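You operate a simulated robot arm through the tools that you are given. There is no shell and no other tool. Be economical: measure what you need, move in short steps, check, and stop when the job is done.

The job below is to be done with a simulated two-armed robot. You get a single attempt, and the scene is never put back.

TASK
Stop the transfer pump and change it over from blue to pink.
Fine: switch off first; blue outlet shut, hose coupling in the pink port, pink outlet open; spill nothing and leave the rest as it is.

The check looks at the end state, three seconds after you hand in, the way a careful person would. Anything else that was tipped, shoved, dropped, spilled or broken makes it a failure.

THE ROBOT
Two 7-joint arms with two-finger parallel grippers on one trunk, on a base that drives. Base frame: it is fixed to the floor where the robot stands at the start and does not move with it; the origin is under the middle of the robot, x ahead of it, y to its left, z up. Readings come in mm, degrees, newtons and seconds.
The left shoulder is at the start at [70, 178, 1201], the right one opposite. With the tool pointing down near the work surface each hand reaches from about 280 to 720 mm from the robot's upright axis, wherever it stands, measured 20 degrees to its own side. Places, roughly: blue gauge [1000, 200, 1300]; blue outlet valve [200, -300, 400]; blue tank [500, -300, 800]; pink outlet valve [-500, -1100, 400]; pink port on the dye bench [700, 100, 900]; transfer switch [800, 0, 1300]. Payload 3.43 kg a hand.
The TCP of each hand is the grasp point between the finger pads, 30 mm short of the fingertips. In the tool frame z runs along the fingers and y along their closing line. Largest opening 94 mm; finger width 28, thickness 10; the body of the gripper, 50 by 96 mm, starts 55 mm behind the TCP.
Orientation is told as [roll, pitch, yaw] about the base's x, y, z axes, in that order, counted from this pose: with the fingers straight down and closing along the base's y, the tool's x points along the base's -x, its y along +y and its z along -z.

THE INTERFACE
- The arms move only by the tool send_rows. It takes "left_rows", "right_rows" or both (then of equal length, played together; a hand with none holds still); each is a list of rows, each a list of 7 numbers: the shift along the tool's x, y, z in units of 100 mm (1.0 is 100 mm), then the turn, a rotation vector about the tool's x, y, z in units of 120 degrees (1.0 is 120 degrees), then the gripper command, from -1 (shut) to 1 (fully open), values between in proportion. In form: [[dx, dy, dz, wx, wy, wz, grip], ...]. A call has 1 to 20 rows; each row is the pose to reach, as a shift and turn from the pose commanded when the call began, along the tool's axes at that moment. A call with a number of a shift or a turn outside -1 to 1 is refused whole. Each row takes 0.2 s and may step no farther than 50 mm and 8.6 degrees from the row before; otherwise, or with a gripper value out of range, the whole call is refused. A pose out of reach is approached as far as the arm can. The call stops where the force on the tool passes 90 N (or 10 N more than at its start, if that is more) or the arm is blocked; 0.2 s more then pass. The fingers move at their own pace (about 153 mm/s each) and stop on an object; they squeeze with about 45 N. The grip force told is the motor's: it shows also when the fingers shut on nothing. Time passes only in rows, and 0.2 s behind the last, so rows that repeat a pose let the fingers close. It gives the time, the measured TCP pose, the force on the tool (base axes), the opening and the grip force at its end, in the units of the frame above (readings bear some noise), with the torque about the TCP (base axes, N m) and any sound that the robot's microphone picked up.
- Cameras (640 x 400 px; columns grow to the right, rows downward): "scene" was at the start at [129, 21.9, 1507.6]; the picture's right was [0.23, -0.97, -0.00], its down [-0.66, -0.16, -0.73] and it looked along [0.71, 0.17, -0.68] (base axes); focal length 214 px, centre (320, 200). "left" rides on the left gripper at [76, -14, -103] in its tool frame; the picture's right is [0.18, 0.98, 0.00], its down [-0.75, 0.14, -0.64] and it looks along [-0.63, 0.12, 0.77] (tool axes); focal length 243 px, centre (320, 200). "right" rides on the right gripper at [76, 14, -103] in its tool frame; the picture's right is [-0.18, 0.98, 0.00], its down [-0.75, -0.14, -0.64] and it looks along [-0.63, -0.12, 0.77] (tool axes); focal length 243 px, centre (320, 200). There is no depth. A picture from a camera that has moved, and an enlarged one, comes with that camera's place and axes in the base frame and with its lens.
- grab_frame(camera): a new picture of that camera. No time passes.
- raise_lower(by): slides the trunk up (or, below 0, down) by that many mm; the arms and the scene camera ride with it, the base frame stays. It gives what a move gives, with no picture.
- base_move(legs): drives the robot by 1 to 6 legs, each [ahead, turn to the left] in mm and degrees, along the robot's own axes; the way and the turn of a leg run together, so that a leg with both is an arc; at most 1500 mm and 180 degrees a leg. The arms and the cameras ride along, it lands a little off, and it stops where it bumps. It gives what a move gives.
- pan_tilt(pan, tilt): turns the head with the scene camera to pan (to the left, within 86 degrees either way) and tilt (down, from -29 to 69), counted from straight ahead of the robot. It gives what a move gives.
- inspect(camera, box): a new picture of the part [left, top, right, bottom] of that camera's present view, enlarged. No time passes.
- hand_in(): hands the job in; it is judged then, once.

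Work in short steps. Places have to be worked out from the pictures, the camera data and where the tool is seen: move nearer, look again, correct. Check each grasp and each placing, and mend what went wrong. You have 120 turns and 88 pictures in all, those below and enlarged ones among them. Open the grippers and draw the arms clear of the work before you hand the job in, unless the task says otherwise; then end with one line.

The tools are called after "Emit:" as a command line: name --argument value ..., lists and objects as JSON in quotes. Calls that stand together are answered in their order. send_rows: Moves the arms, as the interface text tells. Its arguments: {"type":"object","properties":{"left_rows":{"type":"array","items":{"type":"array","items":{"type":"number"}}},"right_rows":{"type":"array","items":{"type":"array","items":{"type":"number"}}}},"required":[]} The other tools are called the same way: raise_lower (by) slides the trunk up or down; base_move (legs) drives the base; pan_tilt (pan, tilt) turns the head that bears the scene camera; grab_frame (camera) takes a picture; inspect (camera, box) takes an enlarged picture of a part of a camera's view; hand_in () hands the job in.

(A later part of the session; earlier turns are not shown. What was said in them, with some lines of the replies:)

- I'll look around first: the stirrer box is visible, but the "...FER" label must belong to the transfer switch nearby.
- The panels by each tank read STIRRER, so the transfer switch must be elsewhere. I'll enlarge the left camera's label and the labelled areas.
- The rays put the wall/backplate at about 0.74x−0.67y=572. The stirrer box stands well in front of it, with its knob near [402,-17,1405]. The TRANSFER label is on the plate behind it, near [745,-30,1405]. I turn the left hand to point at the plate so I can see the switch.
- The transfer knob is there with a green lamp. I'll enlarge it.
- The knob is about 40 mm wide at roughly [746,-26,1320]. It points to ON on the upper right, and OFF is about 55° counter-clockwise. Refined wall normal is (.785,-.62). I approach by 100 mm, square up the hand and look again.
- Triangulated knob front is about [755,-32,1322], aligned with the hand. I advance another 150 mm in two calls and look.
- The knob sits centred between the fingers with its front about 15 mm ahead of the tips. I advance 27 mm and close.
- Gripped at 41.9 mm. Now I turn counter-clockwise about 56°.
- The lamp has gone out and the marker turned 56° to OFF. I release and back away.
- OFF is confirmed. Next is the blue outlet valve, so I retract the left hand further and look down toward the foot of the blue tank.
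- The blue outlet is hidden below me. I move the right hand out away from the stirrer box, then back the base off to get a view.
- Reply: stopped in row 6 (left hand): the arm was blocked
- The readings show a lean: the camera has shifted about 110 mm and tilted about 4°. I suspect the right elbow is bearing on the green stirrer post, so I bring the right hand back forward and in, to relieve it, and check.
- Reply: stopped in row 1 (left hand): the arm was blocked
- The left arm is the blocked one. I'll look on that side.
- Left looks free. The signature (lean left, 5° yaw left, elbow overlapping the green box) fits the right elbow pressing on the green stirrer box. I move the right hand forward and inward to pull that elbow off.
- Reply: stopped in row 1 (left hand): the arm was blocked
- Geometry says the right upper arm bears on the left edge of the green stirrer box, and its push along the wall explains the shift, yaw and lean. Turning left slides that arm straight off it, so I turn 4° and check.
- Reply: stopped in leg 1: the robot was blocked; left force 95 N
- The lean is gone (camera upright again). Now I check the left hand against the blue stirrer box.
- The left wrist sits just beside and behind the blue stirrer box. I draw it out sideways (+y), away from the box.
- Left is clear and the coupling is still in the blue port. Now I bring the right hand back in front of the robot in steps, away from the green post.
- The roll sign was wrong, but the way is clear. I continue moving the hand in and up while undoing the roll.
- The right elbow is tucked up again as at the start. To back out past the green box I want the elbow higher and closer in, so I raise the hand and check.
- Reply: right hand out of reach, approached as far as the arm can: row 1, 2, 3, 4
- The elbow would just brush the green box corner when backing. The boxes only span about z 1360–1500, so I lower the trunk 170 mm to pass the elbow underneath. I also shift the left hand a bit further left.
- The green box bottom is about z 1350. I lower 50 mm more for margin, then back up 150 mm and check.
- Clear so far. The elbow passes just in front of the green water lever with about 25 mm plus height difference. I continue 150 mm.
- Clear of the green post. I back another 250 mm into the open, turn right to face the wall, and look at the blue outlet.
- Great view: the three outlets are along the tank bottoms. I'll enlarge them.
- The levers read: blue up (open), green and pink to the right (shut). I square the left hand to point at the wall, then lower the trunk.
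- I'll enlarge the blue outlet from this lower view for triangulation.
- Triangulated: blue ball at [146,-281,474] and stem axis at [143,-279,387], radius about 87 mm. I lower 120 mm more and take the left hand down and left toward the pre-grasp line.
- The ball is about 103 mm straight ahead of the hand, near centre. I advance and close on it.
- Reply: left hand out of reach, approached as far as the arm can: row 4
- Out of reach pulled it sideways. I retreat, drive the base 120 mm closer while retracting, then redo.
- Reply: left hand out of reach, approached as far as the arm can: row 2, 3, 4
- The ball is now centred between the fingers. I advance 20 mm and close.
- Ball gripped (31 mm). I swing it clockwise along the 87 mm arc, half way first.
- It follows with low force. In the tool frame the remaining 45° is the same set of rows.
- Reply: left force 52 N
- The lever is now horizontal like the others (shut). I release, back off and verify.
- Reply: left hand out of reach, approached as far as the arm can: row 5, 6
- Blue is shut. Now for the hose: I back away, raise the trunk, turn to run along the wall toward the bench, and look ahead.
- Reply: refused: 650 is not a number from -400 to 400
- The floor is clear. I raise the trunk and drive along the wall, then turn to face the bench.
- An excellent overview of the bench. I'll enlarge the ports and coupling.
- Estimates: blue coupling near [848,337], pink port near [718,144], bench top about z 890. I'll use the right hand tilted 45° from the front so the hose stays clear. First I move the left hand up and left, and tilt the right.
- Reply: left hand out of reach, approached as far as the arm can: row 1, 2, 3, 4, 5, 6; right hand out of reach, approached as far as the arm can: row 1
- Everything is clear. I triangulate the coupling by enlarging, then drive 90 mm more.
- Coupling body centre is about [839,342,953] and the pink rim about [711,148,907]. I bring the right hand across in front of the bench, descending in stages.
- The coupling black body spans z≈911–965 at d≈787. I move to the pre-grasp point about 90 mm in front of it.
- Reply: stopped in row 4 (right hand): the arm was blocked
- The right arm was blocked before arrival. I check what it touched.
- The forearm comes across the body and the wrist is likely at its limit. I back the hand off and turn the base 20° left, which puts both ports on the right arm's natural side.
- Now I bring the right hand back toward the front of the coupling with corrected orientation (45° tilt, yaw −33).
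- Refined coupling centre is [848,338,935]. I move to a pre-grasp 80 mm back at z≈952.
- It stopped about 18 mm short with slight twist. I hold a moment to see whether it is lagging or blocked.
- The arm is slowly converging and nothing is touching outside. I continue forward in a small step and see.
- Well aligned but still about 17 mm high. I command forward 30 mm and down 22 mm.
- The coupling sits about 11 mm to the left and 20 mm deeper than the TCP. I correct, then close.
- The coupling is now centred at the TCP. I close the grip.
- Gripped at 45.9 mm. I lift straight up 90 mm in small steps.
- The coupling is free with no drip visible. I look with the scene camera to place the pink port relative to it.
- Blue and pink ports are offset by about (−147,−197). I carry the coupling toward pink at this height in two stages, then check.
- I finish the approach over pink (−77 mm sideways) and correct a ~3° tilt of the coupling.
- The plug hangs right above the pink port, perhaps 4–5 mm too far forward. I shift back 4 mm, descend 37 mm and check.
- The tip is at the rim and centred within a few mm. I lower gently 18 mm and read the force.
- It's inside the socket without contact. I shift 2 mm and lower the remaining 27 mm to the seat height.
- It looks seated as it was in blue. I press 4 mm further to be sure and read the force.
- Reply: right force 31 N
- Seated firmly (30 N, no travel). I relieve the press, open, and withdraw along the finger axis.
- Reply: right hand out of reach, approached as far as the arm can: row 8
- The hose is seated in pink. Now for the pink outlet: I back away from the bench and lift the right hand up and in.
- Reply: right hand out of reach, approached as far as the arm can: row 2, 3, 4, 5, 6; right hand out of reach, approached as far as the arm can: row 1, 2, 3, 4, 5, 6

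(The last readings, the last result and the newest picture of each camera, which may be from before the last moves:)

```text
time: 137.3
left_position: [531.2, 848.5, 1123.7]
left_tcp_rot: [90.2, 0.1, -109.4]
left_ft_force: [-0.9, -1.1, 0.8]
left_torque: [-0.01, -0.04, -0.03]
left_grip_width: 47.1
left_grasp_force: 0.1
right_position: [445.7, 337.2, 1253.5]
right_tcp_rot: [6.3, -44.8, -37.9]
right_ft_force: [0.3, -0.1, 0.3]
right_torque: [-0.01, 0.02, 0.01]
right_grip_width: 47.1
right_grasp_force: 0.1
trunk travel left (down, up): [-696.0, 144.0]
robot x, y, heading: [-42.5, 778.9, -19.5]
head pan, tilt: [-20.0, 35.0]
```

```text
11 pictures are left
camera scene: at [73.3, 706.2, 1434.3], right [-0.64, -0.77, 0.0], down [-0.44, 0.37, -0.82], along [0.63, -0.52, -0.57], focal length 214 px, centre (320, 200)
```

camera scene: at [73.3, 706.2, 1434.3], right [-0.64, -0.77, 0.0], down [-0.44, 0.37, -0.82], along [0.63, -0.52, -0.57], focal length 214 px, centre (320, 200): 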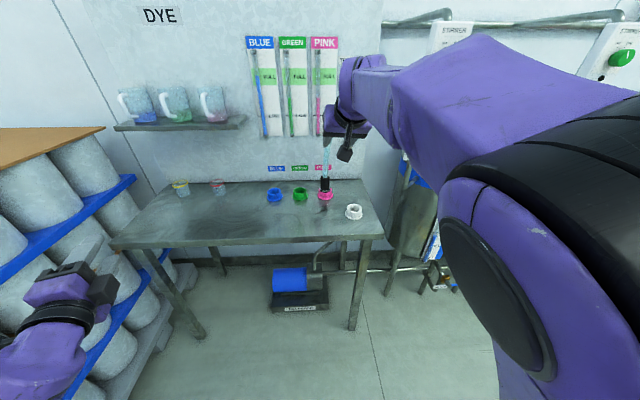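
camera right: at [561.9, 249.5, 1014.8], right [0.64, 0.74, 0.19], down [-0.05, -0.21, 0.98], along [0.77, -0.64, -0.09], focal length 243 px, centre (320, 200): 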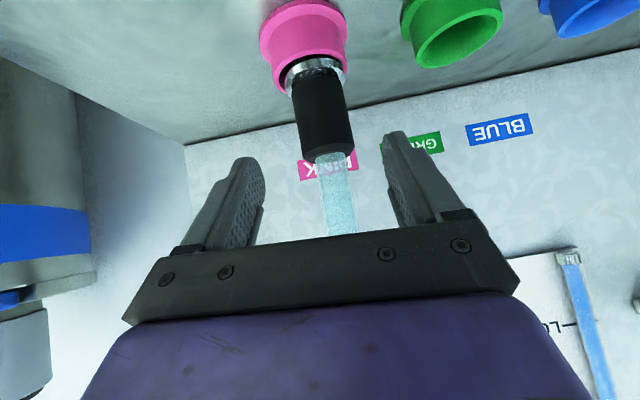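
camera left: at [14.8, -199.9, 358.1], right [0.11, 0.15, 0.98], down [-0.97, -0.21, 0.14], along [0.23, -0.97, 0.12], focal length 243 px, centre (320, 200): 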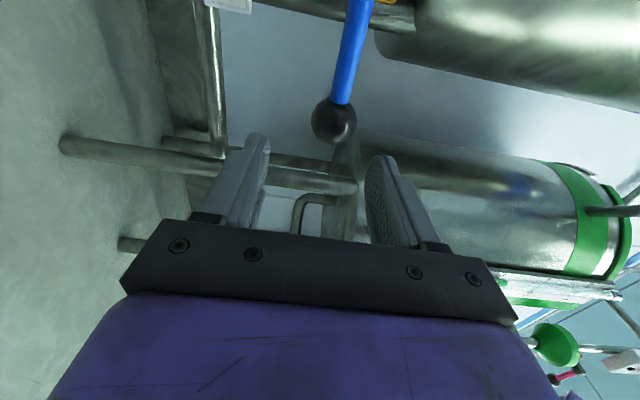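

The coupling sits in pink. I pull the right hand back toward the body and in before driving along the wall.

Emit:
send_rows --right_rows '[[0.15, 0.2, -0.15, 0, 0, 0, 0], [0.3, 0.4, -0.3, 0, 0, 0, 0], [0.45, 0.6, -0.45, 0, 0, 0, 0], [0.6, 0.8, -0.6, 0, 0, 0, 0], [0.8, 1, -0.8, 0, 0, 0, 0], [1, 1, -1, 0, 0, 0, 0]]'

Emit:
base_move --legs '[[0, -60], [0, -48.5]]'

Emit:
pan_tilt --pan 0 --tilt 30

Emit:
grab_frame --camera "scene"

```text
time: 138.7
left_position: [531.0, 848.0, 1122.5]
left_tcp_rot: [90.2, 0.1, -109.4]
left_ft_force: [0.5, -0.3, -1.2]
left_torque: [0.01, -0.01, 0.0]
left_grip_width: 46.9
left_grasp_force: 0.1
right_position: [453.8, 350.3, 1256.8]
right_tcp_rot: [6.5, -44.9, -37.9]
right_ft_force: [0.7, 0.1, 0.6]
right_torque: [-0.03, -0.01, 0.02]
right_grip_width: 47.1
right_grasp_force: 0.1
right hand out of reach, approached as far as the arm can: row 1, 2, 3, 4, 5, 6
trunk travel left (down, up): [-696.0, 144.0]
robot x, y, heading: [-39.9, 776.0, -19.6]
head pan, tilt: [-20.0, 35.0]
```

```text
time: 143.9
left_position: [-151.1, 213.8, 1124.7]
left_tcp_rot: [90.1, 0.2, 142.3]
left_ft_force: [-1.0, 0.7, 0.1]
left_torque: [0.01, -0.01, 0.0]
left_grip_width: 47.1
left_grasp_force: 0.0
right_position: [-601.7, 443.6, 1256.5]
right_tcp_rot: [6.3, -45.0, -146.2]
right_ft_force: [-0.1, -0.8, 0.8]
right_torque: [0.01, 0.01, -0.01]
right_grip_width: 47.0
right_grasp_force: 0.0
trunk travel left (down, up): [-696.0, 144.0]
robot x, y, heading: [-42.7, 776.0, -127.9]
head pan, tilt: [-20.0, 35.0]
```

```text
time: 144.8
left_position: [-150.5, 213.1, 1123.3]
left_tcp_rot: [90.3, 0.2, 142.3]
left_ft_force: [0.3, 0.3, 0.2]
left_torque: [0.0, 0.0, -0.04]
left_grip_width: 47.1
left_grasp_force: 0.1
right_position: [-600.8, 445.3, 1256.6]
right_tcp_rot: [6.9, -44.7, -146.5]
right_ft_force: [0.0, -0.3, -0.1]
right_torque: [0.07, -0.03, -0.01]
right_grip_width: 47.0
right_grasp_force: 0.0
trunk travel left (down, up): [-696.0, 144.0]
robot x, y, heading: [-39.1, 776.3, -128.2]
head pan, tilt: [0.0, 30.0]
```

```text
10 pictures are left
camera scene: at [-128.2, 668.5, 1442.2], right [-0.79, 0.62, 0.0], down [0.31, 0.39, -0.87], along [-0.53, -0.68, -0.5], focal length 214 px, centre (320, 200)
```

scene: 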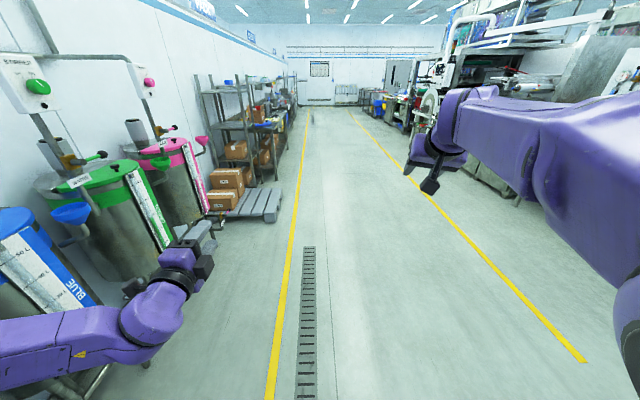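

The aisle is clear. I tilt the right hand back to fingers-down so it can tuck closer and higher, then drive down the aisle.

Emit:
send_rows --right_rows '[[0, 0, -0.17, 0, 0.0625, 0, 0], [0, 0, -0.34, 0, 0.125, 0, 0], [0, 0, -0.5, 0, 0.1875, 0, 0], [0, 0, -0.67, 0, 0.25, 0, 0], [0, 0, -0.84, 0, 0.3125, 0, 0], [0, 0, -1, 0, 0.375, 0, 0]]'

Emit:
send_rows --right_rows '[[0.2, 0, -0.1, 0, 0, 0, 0], [0.4, 0, -0.2, 0, 0, 0, 0], [0.6, 0, -0.4, 0, 0, 0, 0], [0.8, 0, -0.6, 0, 0, 0, 0]]'

Emit:
base_move --legs '[[1000, 0], [930, 0], [0, 89.5]]'

Emit:
pan_tilt --pan 15 --tilt 45

Emit:
grab_frame --camera "scene"

```text
time: 146.2
left_position: [-152.2, 213.8, 1124.6]
left_tcp_rot: [90.3, 0.1, 142.3]
left_ft_force: [-0.8, 0.4, 0.0]
left_torque: [0.04, 0.0, 0.01]
left_grip_width: 47.2
left_grasp_force: 0.0
right_position: [-583.6, 433.1, 1281.4]
right_tcp_rot: [5.7, -4.8, -142.1]
right_ft_force: [-0.3, 0.1, 0.7]
right_torque: [0.06, 0.01, -0.04]
right_grip_width: 47.1
right_grasp_force: 0.0
right hand out of reach, approached as far as the arm can: row 1, 2, 3, 4, 5, 6
trunk travel left (down, up): [-696.0, 144.0]
robot x, y, heading: [-41.3, 776.9, -128.3]
head pan, tilt: [0.0, 30.0]
```

```text
time: 147.2
left_position: [-152.1, 213.3, 1123.0]
left_tcp_rot: [90.2, 0.3, 142.3]
left_ft_force: [0.0, 0.1, 0.9]
left_torque: [0.01, -0.01, 0.05]
left_grip_width: 47.0
left_grasp_force: 0.1
right_position: [-574.6, 428.7, 1285.6]
right_tcp_rot: [6.1, -5.4, -142.1]
right_ft_force: [-0.8, 0.7, 0.0]
right_torque: [0.0, 0.0, -0.06]
right_grip_width: 47.2
right_grasp_force: 0.1
right hand out of reach, approached as far as the arm can: row 1, 2, 3, 4
trunk travel left (down, up): [-696.0, 144.0]
robot x, y, heading: [-39.2, 778.3, -128.1]
head pan, tilt: [0.0, 30.0]
```

```text
time: 160.8
left_position: [-686.2, -877.1, 1123.6]
left_tcp_rot: [90.3, 0.2, -127.9]
left_ft_force: [0.6, -0.4, 0.2]
left_torque: [-0.01, 0.04, 0.02]
left_grip_width: 47.0
left_grasp_force: 0.1
right_position: [-901.9, -1301.6, 1286.1]
right_tcp_rot: [5.9, -5.2, -52.2]
right_ft_force: [0.7, -0.9, -0.1]
right_torque: [-0.01, -0.01, -0.01]
right_grip_width: 46.8
right_grasp_force: 0.1
trunk travel left (down, up): [-696.0, 144.0]
robot x, y, heading: [-1249.1, -761.1, -38.0]
head pan, tilt: [0.0, 30.0]
```

```text
time: 161.6
left_position: [-685.5, -877.0, 1123.3]
left_tcp_rot: [90.4, 0.2, -127.8]
left_ft_force: [0.3, 0.0, -0.2]
left_torque: [0.01, -0.02, 0.02]
left_grip_width: 46.9
left_grasp_force: 0.1
right_position: [-902.8, -1301.3, 1285.8]
right_tcp_rot: [6.0, -5.3, -52.3]
right_ft_force: [-0.5, -0.2, -0.1]
right_torque: [0.04, 0.02, -0.01]
right_grip_width: 47.2
right_grasp_force: 0.2
trunk travel left (down, up): [-696.0, 144.0]
robot x, y, heading: [-1250.2, -764.1, -38.2]
head pan, tilt: [15.0, 45.0]
```

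```text
9 pictures are left
camera scene: at [-1137.5, -825.7, 1419.6], right [-0.39, -0.92, 0.0], down [-0.65, 0.28, -0.71], along [0.65, -0.28, -0.71], focal length 214 px, centre (320, 200)
```

scene: 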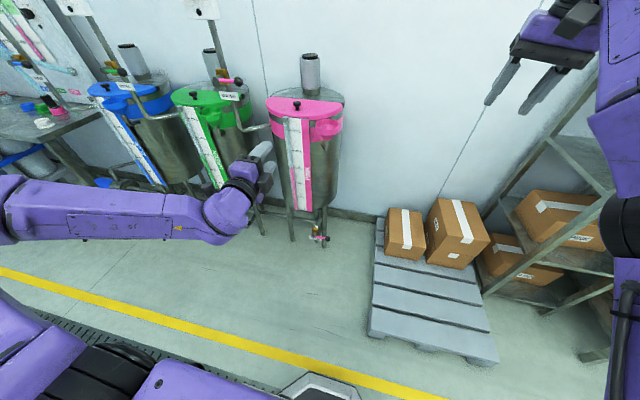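

The pink outlet is straight ahead. I enlarge it, then lower the trunk.

Emit:
inspect --camera "scene" --box '[290, 215, 346, 250]'

Emit:
raise_lower --by -400

Emit:
raise_lower --by -190

Emit:
grab_frame --camera "left"

```text
11.43 times, centred on (318, 232) of scene
camera zoom: at [-1137.5, -825.7, 1419.6], right [-0.39, -0.92, 0.0], down [-0.65, 0.28, -0.71], along [0.65, -0.28, -0.71], focal length 2451 px, centre (343, -171)
```

zoom: 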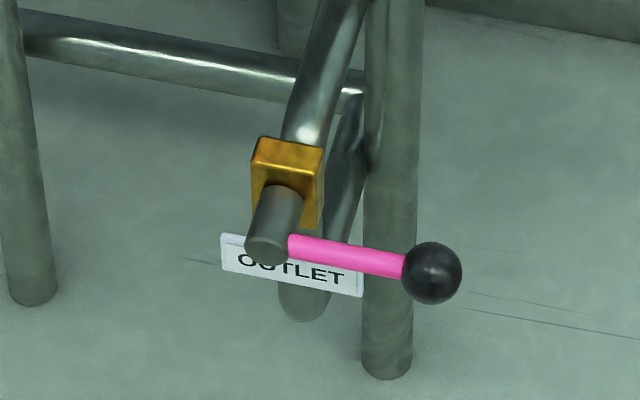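

```text
time: 165.4
left_position: [-686.0, -876.9, 723.3]
left_tcp_rot: [90.4, 0.2, -127.8]
left_ft_force: [0.3, -0.2, 0.4]
left_torque: [-0.04, 0.03, -0.02]
left_grip_width: 46.9
left_grasp_force: 0.0
right_position: [-903.3, -1300.5, 886.0]
right_tcp_rot: [5.9, -5.2, -52.3]
right_ft_force: [-0.1, 0.0, -0.5]
right_torque: [-0.01, -0.02, 0.02]
right_grip_width: 47.0
right_grasp_force: 0.0
trunk travel left (down, up): [-296.0, 544.0]
robot x, y, heading: [-1247.1, -765.4, -37.9]
head pan, tilt: [15.0, 45.0]
```

```text
time: 167.5
left_position: [-685.5, -877.3, 532.5]
left_tcp_rot: [90.2, 0.2, -127.7]
left_ft_force: [-0.3, 0.1, 0.1]
left_torque: [-0.01, 0.05, 0.03]
left_grip_width: 47.1
left_grasp_force: 0.1
right_position: [-902.4, -1300.6, 695.4]
right_tcp_rot: [5.9, -5.2, -52.3]
right_ft_force: [0.1, 0.9, -0.2]
right_torque: [0.02, -0.01, -0.02]
right_grip_width: 46.7
right_grasp_force: 0.1
trunk travel left (down, up): [-106.0, 734.0]
robot x, y, heading: [-1248.1, -763.6, -38.1]
head pan, tilt: [15.0, 45.0]
```

```text
7 pictures are left
camera left: at [-720.0, -754.6, 519.3], right [0.11, 0.15, 0.98], down [-0.97, -0.2, 0.14], along [0.22, -0.97, 0.12], focal length 243 px, centre (320, 200)
```

left: 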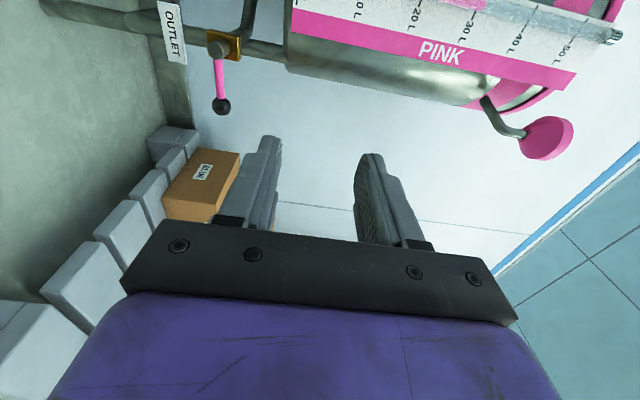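

Pink ball ≈ [-489,-1153,378] and stem ≈ [-435,-1086,380], with the lever to the right. I set the left hand's height and lateral position, then drive 220 mm forward, keeping clear of the pallet.

Emit:
send_rows --left_rows '[[-0.12, -0.19, 0, 0, 0, 0, 0.3], [-0.24, -0.38, 0, 0, 0, 0, 0.3], [-0.36, -0.57, 0, 0, 0, 0, 0.3], [-0.475, -0.76, 0, 0, 0, 0, 0.3]]'

Emit:
send_rows --left_rows '[[-0.12, -0.19, 0, 0, 0, 0, 0.4], [-0.24, -0.38, 0, 0, 0, 0, 0.4], [-0.36, -0.57, 0, 0, 0, 0, 0.4], [-0.475, -0.76, 0, 0, 0, 0, 0.4]]'

Emit:
base_move --legs '[[220, 0]]'

Emit:
grab_frame --camera "left"

```text
time: 168.5
left_position: [-713.7, -915.8, 457.4]
left_tcp_rot: [90.3, 0.2, -127.9]
left_ft_force: [-0.3, 0.3, -0.6]
left_torque: [0.0, -0.01, 0.01]
left_grip_width: 61.1
left_grasp_force: 0.1
right_position: [-902.1, -1301.0, 697.5]
right_tcp_rot: [5.9, -5.4, -52.3]
right_ft_force: [0.3, -0.2, -0.2]
right_torque: [0.01, 0.02, -0.01]
right_grip_width: 47.2
right_grasp_force: 0.0
trunk travel left (down, up): [-106.0, 734.0]
robot x, y, heading: [-1251.9, -765.4, -38.1]
head pan, tilt: [15.0, 45.0]
```

```text
time: 169.5
left_position: [-744.6, -953.0, 380.7]
left_tcp_rot: [90.3, 0.0, -127.9]
left_ft_force: [-0.4, 0.0, -0.5]
left_torque: [0.01, -0.01, -0.03]
left_grip_width: 65.7
left_grasp_force: 0.0
right_position: [-902.9, -1302.6, 695.8]
right_tcp_rot: [5.9, -5.3, -52.3]
right_ft_force: [-0.2, -0.5, 0.7]
right_torque: [-0.01, -0.01, 0.01]
right_grip_width: 47.2
right_grasp_force: 0.0
trunk travel left (down, up): [-106.0, 734.0]
robot x, y, heading: [-1247.1, -766.8, -38.3]
head pan, tilt: [15.0, 45.0]
```

```text
time: 171.1
left_position: [-574.2, -1090.2, 379.4]
left_tcp_rot: [90.3, 0.2, -128.2]
left_ft_force: [0.0, -0.5, -0.3]
left_torque: [-0.01, 0.0, 0.0]
left_grip_width: 65.9
left_grasp_force: 0.1
right_position: [-736.5, -1436.3, 696.6]
right_tcp_rot: [6.0, -5.3, -52.6]
right_ft_force: [0.6, 0.3, -0.7]
right_torque: [0.0, -0.02, -0.01]
right_grip_width: 46.8
right_grasp_force: 0.0
trunk travel left (down, up): [-106.0, 734.0]
robot x, y, heading: [-1080.1, -901.3, -38.3]
head pan, tilt: [15.0, 45.0]
```

```text
6 pictures are left
camera left: at [-608.6, -966.4, 366.2], right [0.11, 0.14, 0.98], down [-0.97, -0.2, 0.14], along [0.21, -0.97, 0.12], focal length 243 px, centre (320, 200)
```

left: 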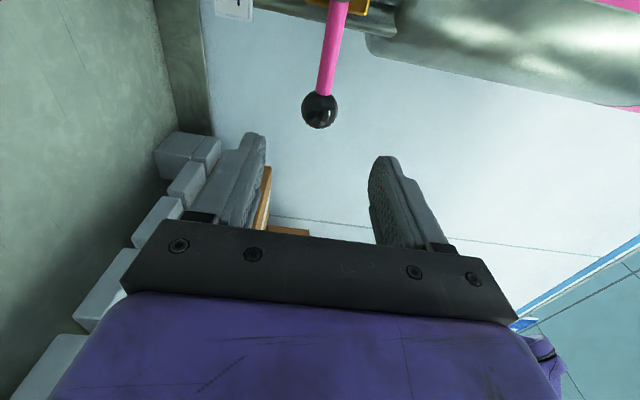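

The ball is 102 mm straight ahead, centred. I advance 100 mm and close.

Emit:
send_rows --left_rows '[[0.01, 0, 0.25, 0, 0, 0, 0.5], [0.02, 0, 0.5, 0, 0, 0, 0.5], [0.03, 0, 0.75, 0, 0, 0, 0.5], [0.04, 0, 1.0, 0, 0, 0, 0.5], [0.04, 0, 1.0, 0, 0, 0, 0.5]]'

Emit:
grab_frame --camera "left"

```text
time: 172.3
left_position: [-493.4, -1149.8, 380.7]
left_tcp_rot: [90.2, 0.1, -128.2]
left_ft_force: [0.1, 0.2, 0.7]
left_torque: [-0.02, 0.01, -0.03]
left_grip_width: 70.5
left_grasp_force: 0.0
right_position: [-735.1, -1437.5, 695.4]
right_tcp_rot: [5.9, -5.3, -52.6]
right_ft_force: [-0.4, -0.1, 1.0]
right_torque: [0.01, 0.0, 0.01]
right_grip_width: 46.9
right_grasp_force: 0.0
trunk travel left (down, up): [-106.0, 734.0]
robot x, y, heading: [-1081.8, -900.9, -38.5]
head pan, tilt: [15.0, 45.0]
```

```text
5 pictures are left
camera left: at [-526.7, -1026.4, 366.2], right [0.11, 0.15, 0.98], down [-0.97, -0.2, 0.14], along [0.21, -0.97, 0.12], focal length 243 px, centre (320, 200)
```

left: 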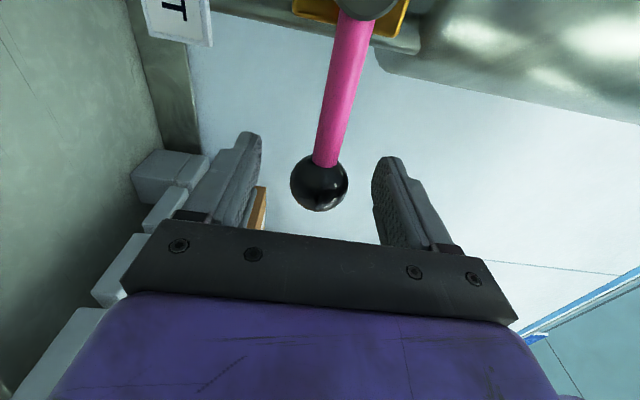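

The ball is exactly at the TCP. I close and swing it counter-clockwise (upward) the first 45°.

Emit:
send_rows --left_rows '[[0, 0, 0, 0, 0, 0, -0.5], [0, 0, 0, 0, 0, 0, -1], [0, 0, 0, 0, 0, 0, -1], [0.0074, 0.1122, 0, 0, 0, -0.0625, -1], [0.0293, 0.2226, 0, 0, 0, -0.125, -1], [0.0654, 0.3291, 0, 0, 0, -0.1875, -1], [0.1152, 0.43, 0, 0, 0, -0.25, -1], [0.1777, 0.5236, 0, 0, 0, -0.3125, -1], [0.2519, 0.6081, 0, 0, 0, -0.375, -1]]'

```text
time: 174.3
left_position: [-479.0, -1128.8, 440.8]
left_tcp_rot: [90.3, -45.0, -128.3]
left_ft_force: [8.8, -10.4, -3.1]
left_torque: [-0.57, -0.31, -0.63]
left_grip_width: 31.2
left_grasp_force: 44.4
right_position: [-735.1, -1438.8, 696.5]
right_tcp_rot: [6.0, -5.3, -52.6]
right_ft_force: [0.0, 0.1, 0.4]
right_torque: [0.01, 0.02, 0.01]
right_grip_width: 47.0
right_grasp_force: 0.1
trunk travel left (down, up): [-106.0, 734.0]
robot x, y, heading: [-1081.2, -904.3, -38.3]
head pan, tilt: [15.0, 45.0]
```

Gripping the ball (31 mm) with low force. I do the second 45°.

Emit:
send_rows --left_rows '[[0.0074, 0.1122, 0, 0, 0, -0.0625, -1], [0.0293, 0.2226, 0, 0, 0, -0.125, -1], [0.0654, 0.3291, 0, 0, 0, -0.1875, -1], [0.1152, 0.43, 0, 0, 0, -0.25, -1], [0.1777, 0.5236, 0, 0, 0, -0.3125, -1], [0.2519, 0.6081, 0, 0, 0, -0.375, -1], [0.2519, 0.6081, 0, 0, 0, -0.375, -1]]'

Emit:
grab_frame --camera "left"

```text
time: 175.9
left_position: [-445.4, -1082.6, 465.9]
left_tcp_rot: [34.2, -89.9, -71.7]
left_ft_force: [6.4, 1.9, -10.1]
left_torque: [0.26, -0.09, 0.04]
left_grip_width: 31.5
left_grasp_force: 45.0
left hand out of reach, approached as far as the arm can: row 6, 7
right_position: [-733.7, -1437.7, 695.2]
right_tcp_rot: [5.7, -5.3, -52.5]
right_ft_force: [0.5, -0.1, 0.0]
right_torque: [0.0, -0.01, 0.0]
right_grip_width: 47.0
right_grasp_force: 0.0
trunk travel left (down, up): [-106.0, 734.0]
robot x, y, heading: [-1081.1, -897.1, -38.3]
head pan, tilt: [15.0, 45.0]
```

```text
4 pictures are left
camera left: at [-534.7, -1031.0, 390.1], right [0.6, 0.78, -0.18], down [-0.42, 0.5, 0.76], along [0.68, -0.37, 0.63], focal length 243 px, centre (320, 200)
```

left: 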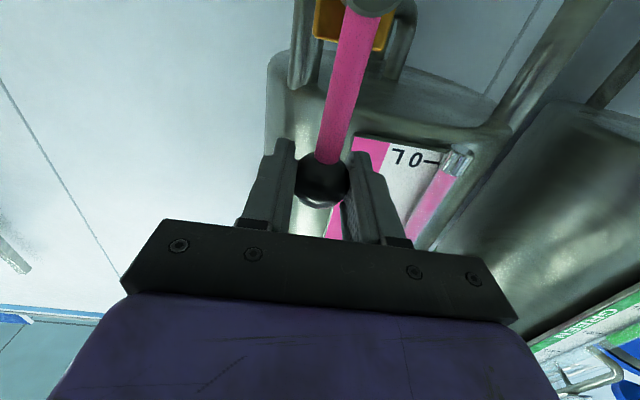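

The view matches the blue lever when it was open. I nudge a few mm further left toward the stop, then release and back off.

Emit:
send_rows --left_rows '[[0, 0.04, 0, 0, 0, 0, -1], [0, 0.07, 0, 0, 0, 0, -1], [0, 0.07, 0, 0, 0, 0, -1]]'

Emit:
send_rows --left_rows '[[0, 0, 0, 0, 0, 0, 0.4], [0, 0, 0, 0, 0, 0, 0.4], [0, 0, -0.2, 0, 0, 0, 0.4], [0, 0, -0.45, 0, 0, 0, 0.4], [0, 0, -0.7, 0, 0, 0, 0.4], [0, 0, -1, 0, 0, 0, 0.4]]'

Emit:
pan_tilt --pan 18 --tilt 30

Emit:
grab_frame --camera "scene"

```text
time: 176.7
left_position: [-445.3, -1083.9, 466.3]
left_tcp_rot: [58.1, -89.8, -95.9]
left_ft_force: [-2.7, 6.5, -13.1]
left_torque: [0.53, 0.36, 0.05]
left_grip_width: 31.0
left_grasp_force: 45.2
left hand out of reach, approached as far as the arm can: row 1, 2, 3
right_position: [-734.9, -1436.7, 696.3]
right_tcp_rot: [5.9, -5.3, -52.6]
right_ft_force: [-0.2, 0.1, 0.6]
right_torque: [-0.02, 0.0, 0.01]
right_grip_width: 47.0
right_grasp_force: 0.1
trunk travel left (down, up): [-106.0, 734.0]
robot x, y, heading: [-1079.8, -896.3, -38.6]
head pan, tilt: [15.0, 45.0]
```

```text
time: 178.1
left_position: [-524.0, -1020.1, 469.6]
left_tcp_rot: [140.1, -89.5, -178.2]
left_ft_force: [-0.2, -0.9, -1.0]
left_torque: [-0.01, -0.01, 0.02]
left_grip_width: 65.9
left_grasp_force: 0.1
right_position: [-734.1, -1437.8, 696.8]
right_tcp_rot: [6.0, -5.4, -52.6]
right_ft_force: [0.3, 0.0, -0.4]
right_torque: [0.0, 0.0, 0.01]
right_grip_width: 47.0
right_grasp_force: 0.0
trunk travel left (down, up): [-106.0, 734.0]
robot x, y, heading: [-1082.8, -899.6, -38.4]
head pan, tilt: [15.0, 45.0]
```

```text
time: 178.9
left_position: [-525.6, -1020.5, 470.0]
left_tcp_rot: [143.1, -89.7, 178.8]
left_ft_force: [-0.5, 0.3, 0.1]
left_torque: [0.04, 0.0, 0.03]
left_grip_width: 65.7
left_grasp_force: 0.1
right_position: [-735.7, -1437.9, 695.5]
right_tcp_rot: [5.9, -5.2, -52.6]
right_ft_force: [-0.3, -0.6, 0.8]
right_torque: [-0.06, 0.01, -0.03]
right_grip_width: 47.0
right_grasp_force: 0.0
trunk travel left (down, up): [-106.0, 734.0]
robot x, y, heading: [-1079.9, -897.6, -38.1]
head pan, tilt: [18.0, 30.0]
```

```text
3 pictures are left
camera scene: at [-957.8, -959.5, 852.1], right [-0.35, -0.94, 0.0], down [-0.47, 0.17, -0.87], along [0.81, -0.3, -0.5], focal length 214 px, centre (320, 200)
```

scene: 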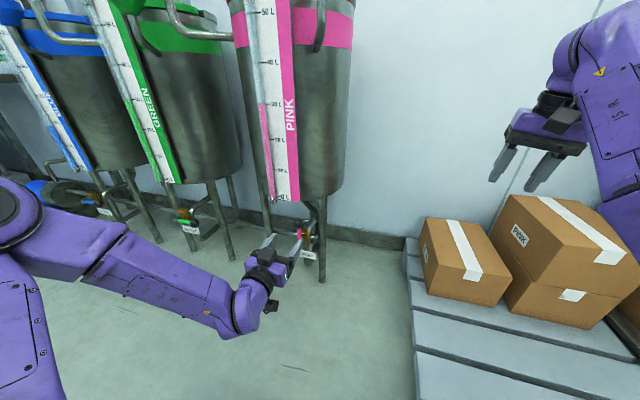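

The lever is up. I back the robot off and take one enlarged look to verify its angle.

Emit:
base_move --legs '[[-260, 0]]'

Emit:
inspect --camera "scene" --box '[150, 150, 370, 260]'

```text
time: 180.8
left_position: [-726.4, -859.9, 468.9]
left_tcp_rot: [143.5, -89.7, 178.4]
left_ft_force: [-0.7, 0.4, -0.2]
left_torque: [-0.03, 0.03, 0.03]
left_grip_width: 66.0
left_grasp_force: 0.1
right_position: [-937.8, -1275.7, 695.8]
right_tcp_rot: [5.9, -5.3, -52.5]
right_ft_force: [-0.3, -0.4, -0.5]
right_torque: [-0.01, -0.02, 0.04]
right_grip_width: 46.9
right_grasp_force: 0.1
trunk travel left (down, up): [-106.0, 734.0]
robot x, y, heading: [-1285.5, -739.2, -38.0]
head pan, tilt: [18.0, 30.0]
```

```text
2.91 times, centred on (260, 205) of scene
camera zoom: at [-1160.4, -799.0, 852.2], right [-0.35, -0.94, 0.0], down [-0.47, 0.17, -0.87], along [0.81, -0.3, -0.5], focal length 624 px, centre (494, 186)
```

zoom: 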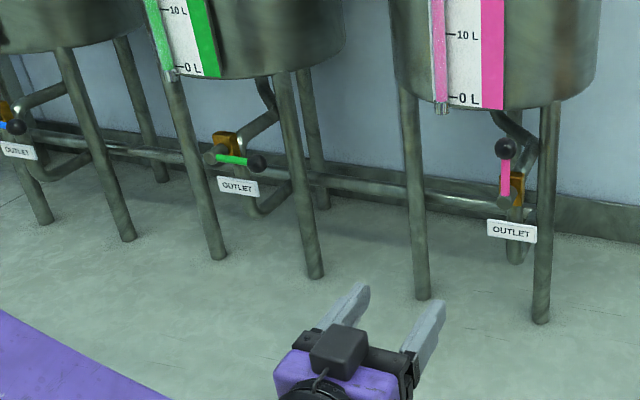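

Pink is vertical (open), green is unchanged, and blue lies horizontal (shut). Both hands are open, empty and clear, so I hand in.

Emit:
hand_in

```text
The job is handed in.
```

I switched the transfer pump off first, shut the blue outlet, moved the hose coupling to the pink port and opened the pink outlet, and I saw no spill. While repositioning between steps, the robot bumped the blue and green stirrer boxes: the arms pressed on them and the robot leaned briefly. Both looked unmoved in the pictures afterward.
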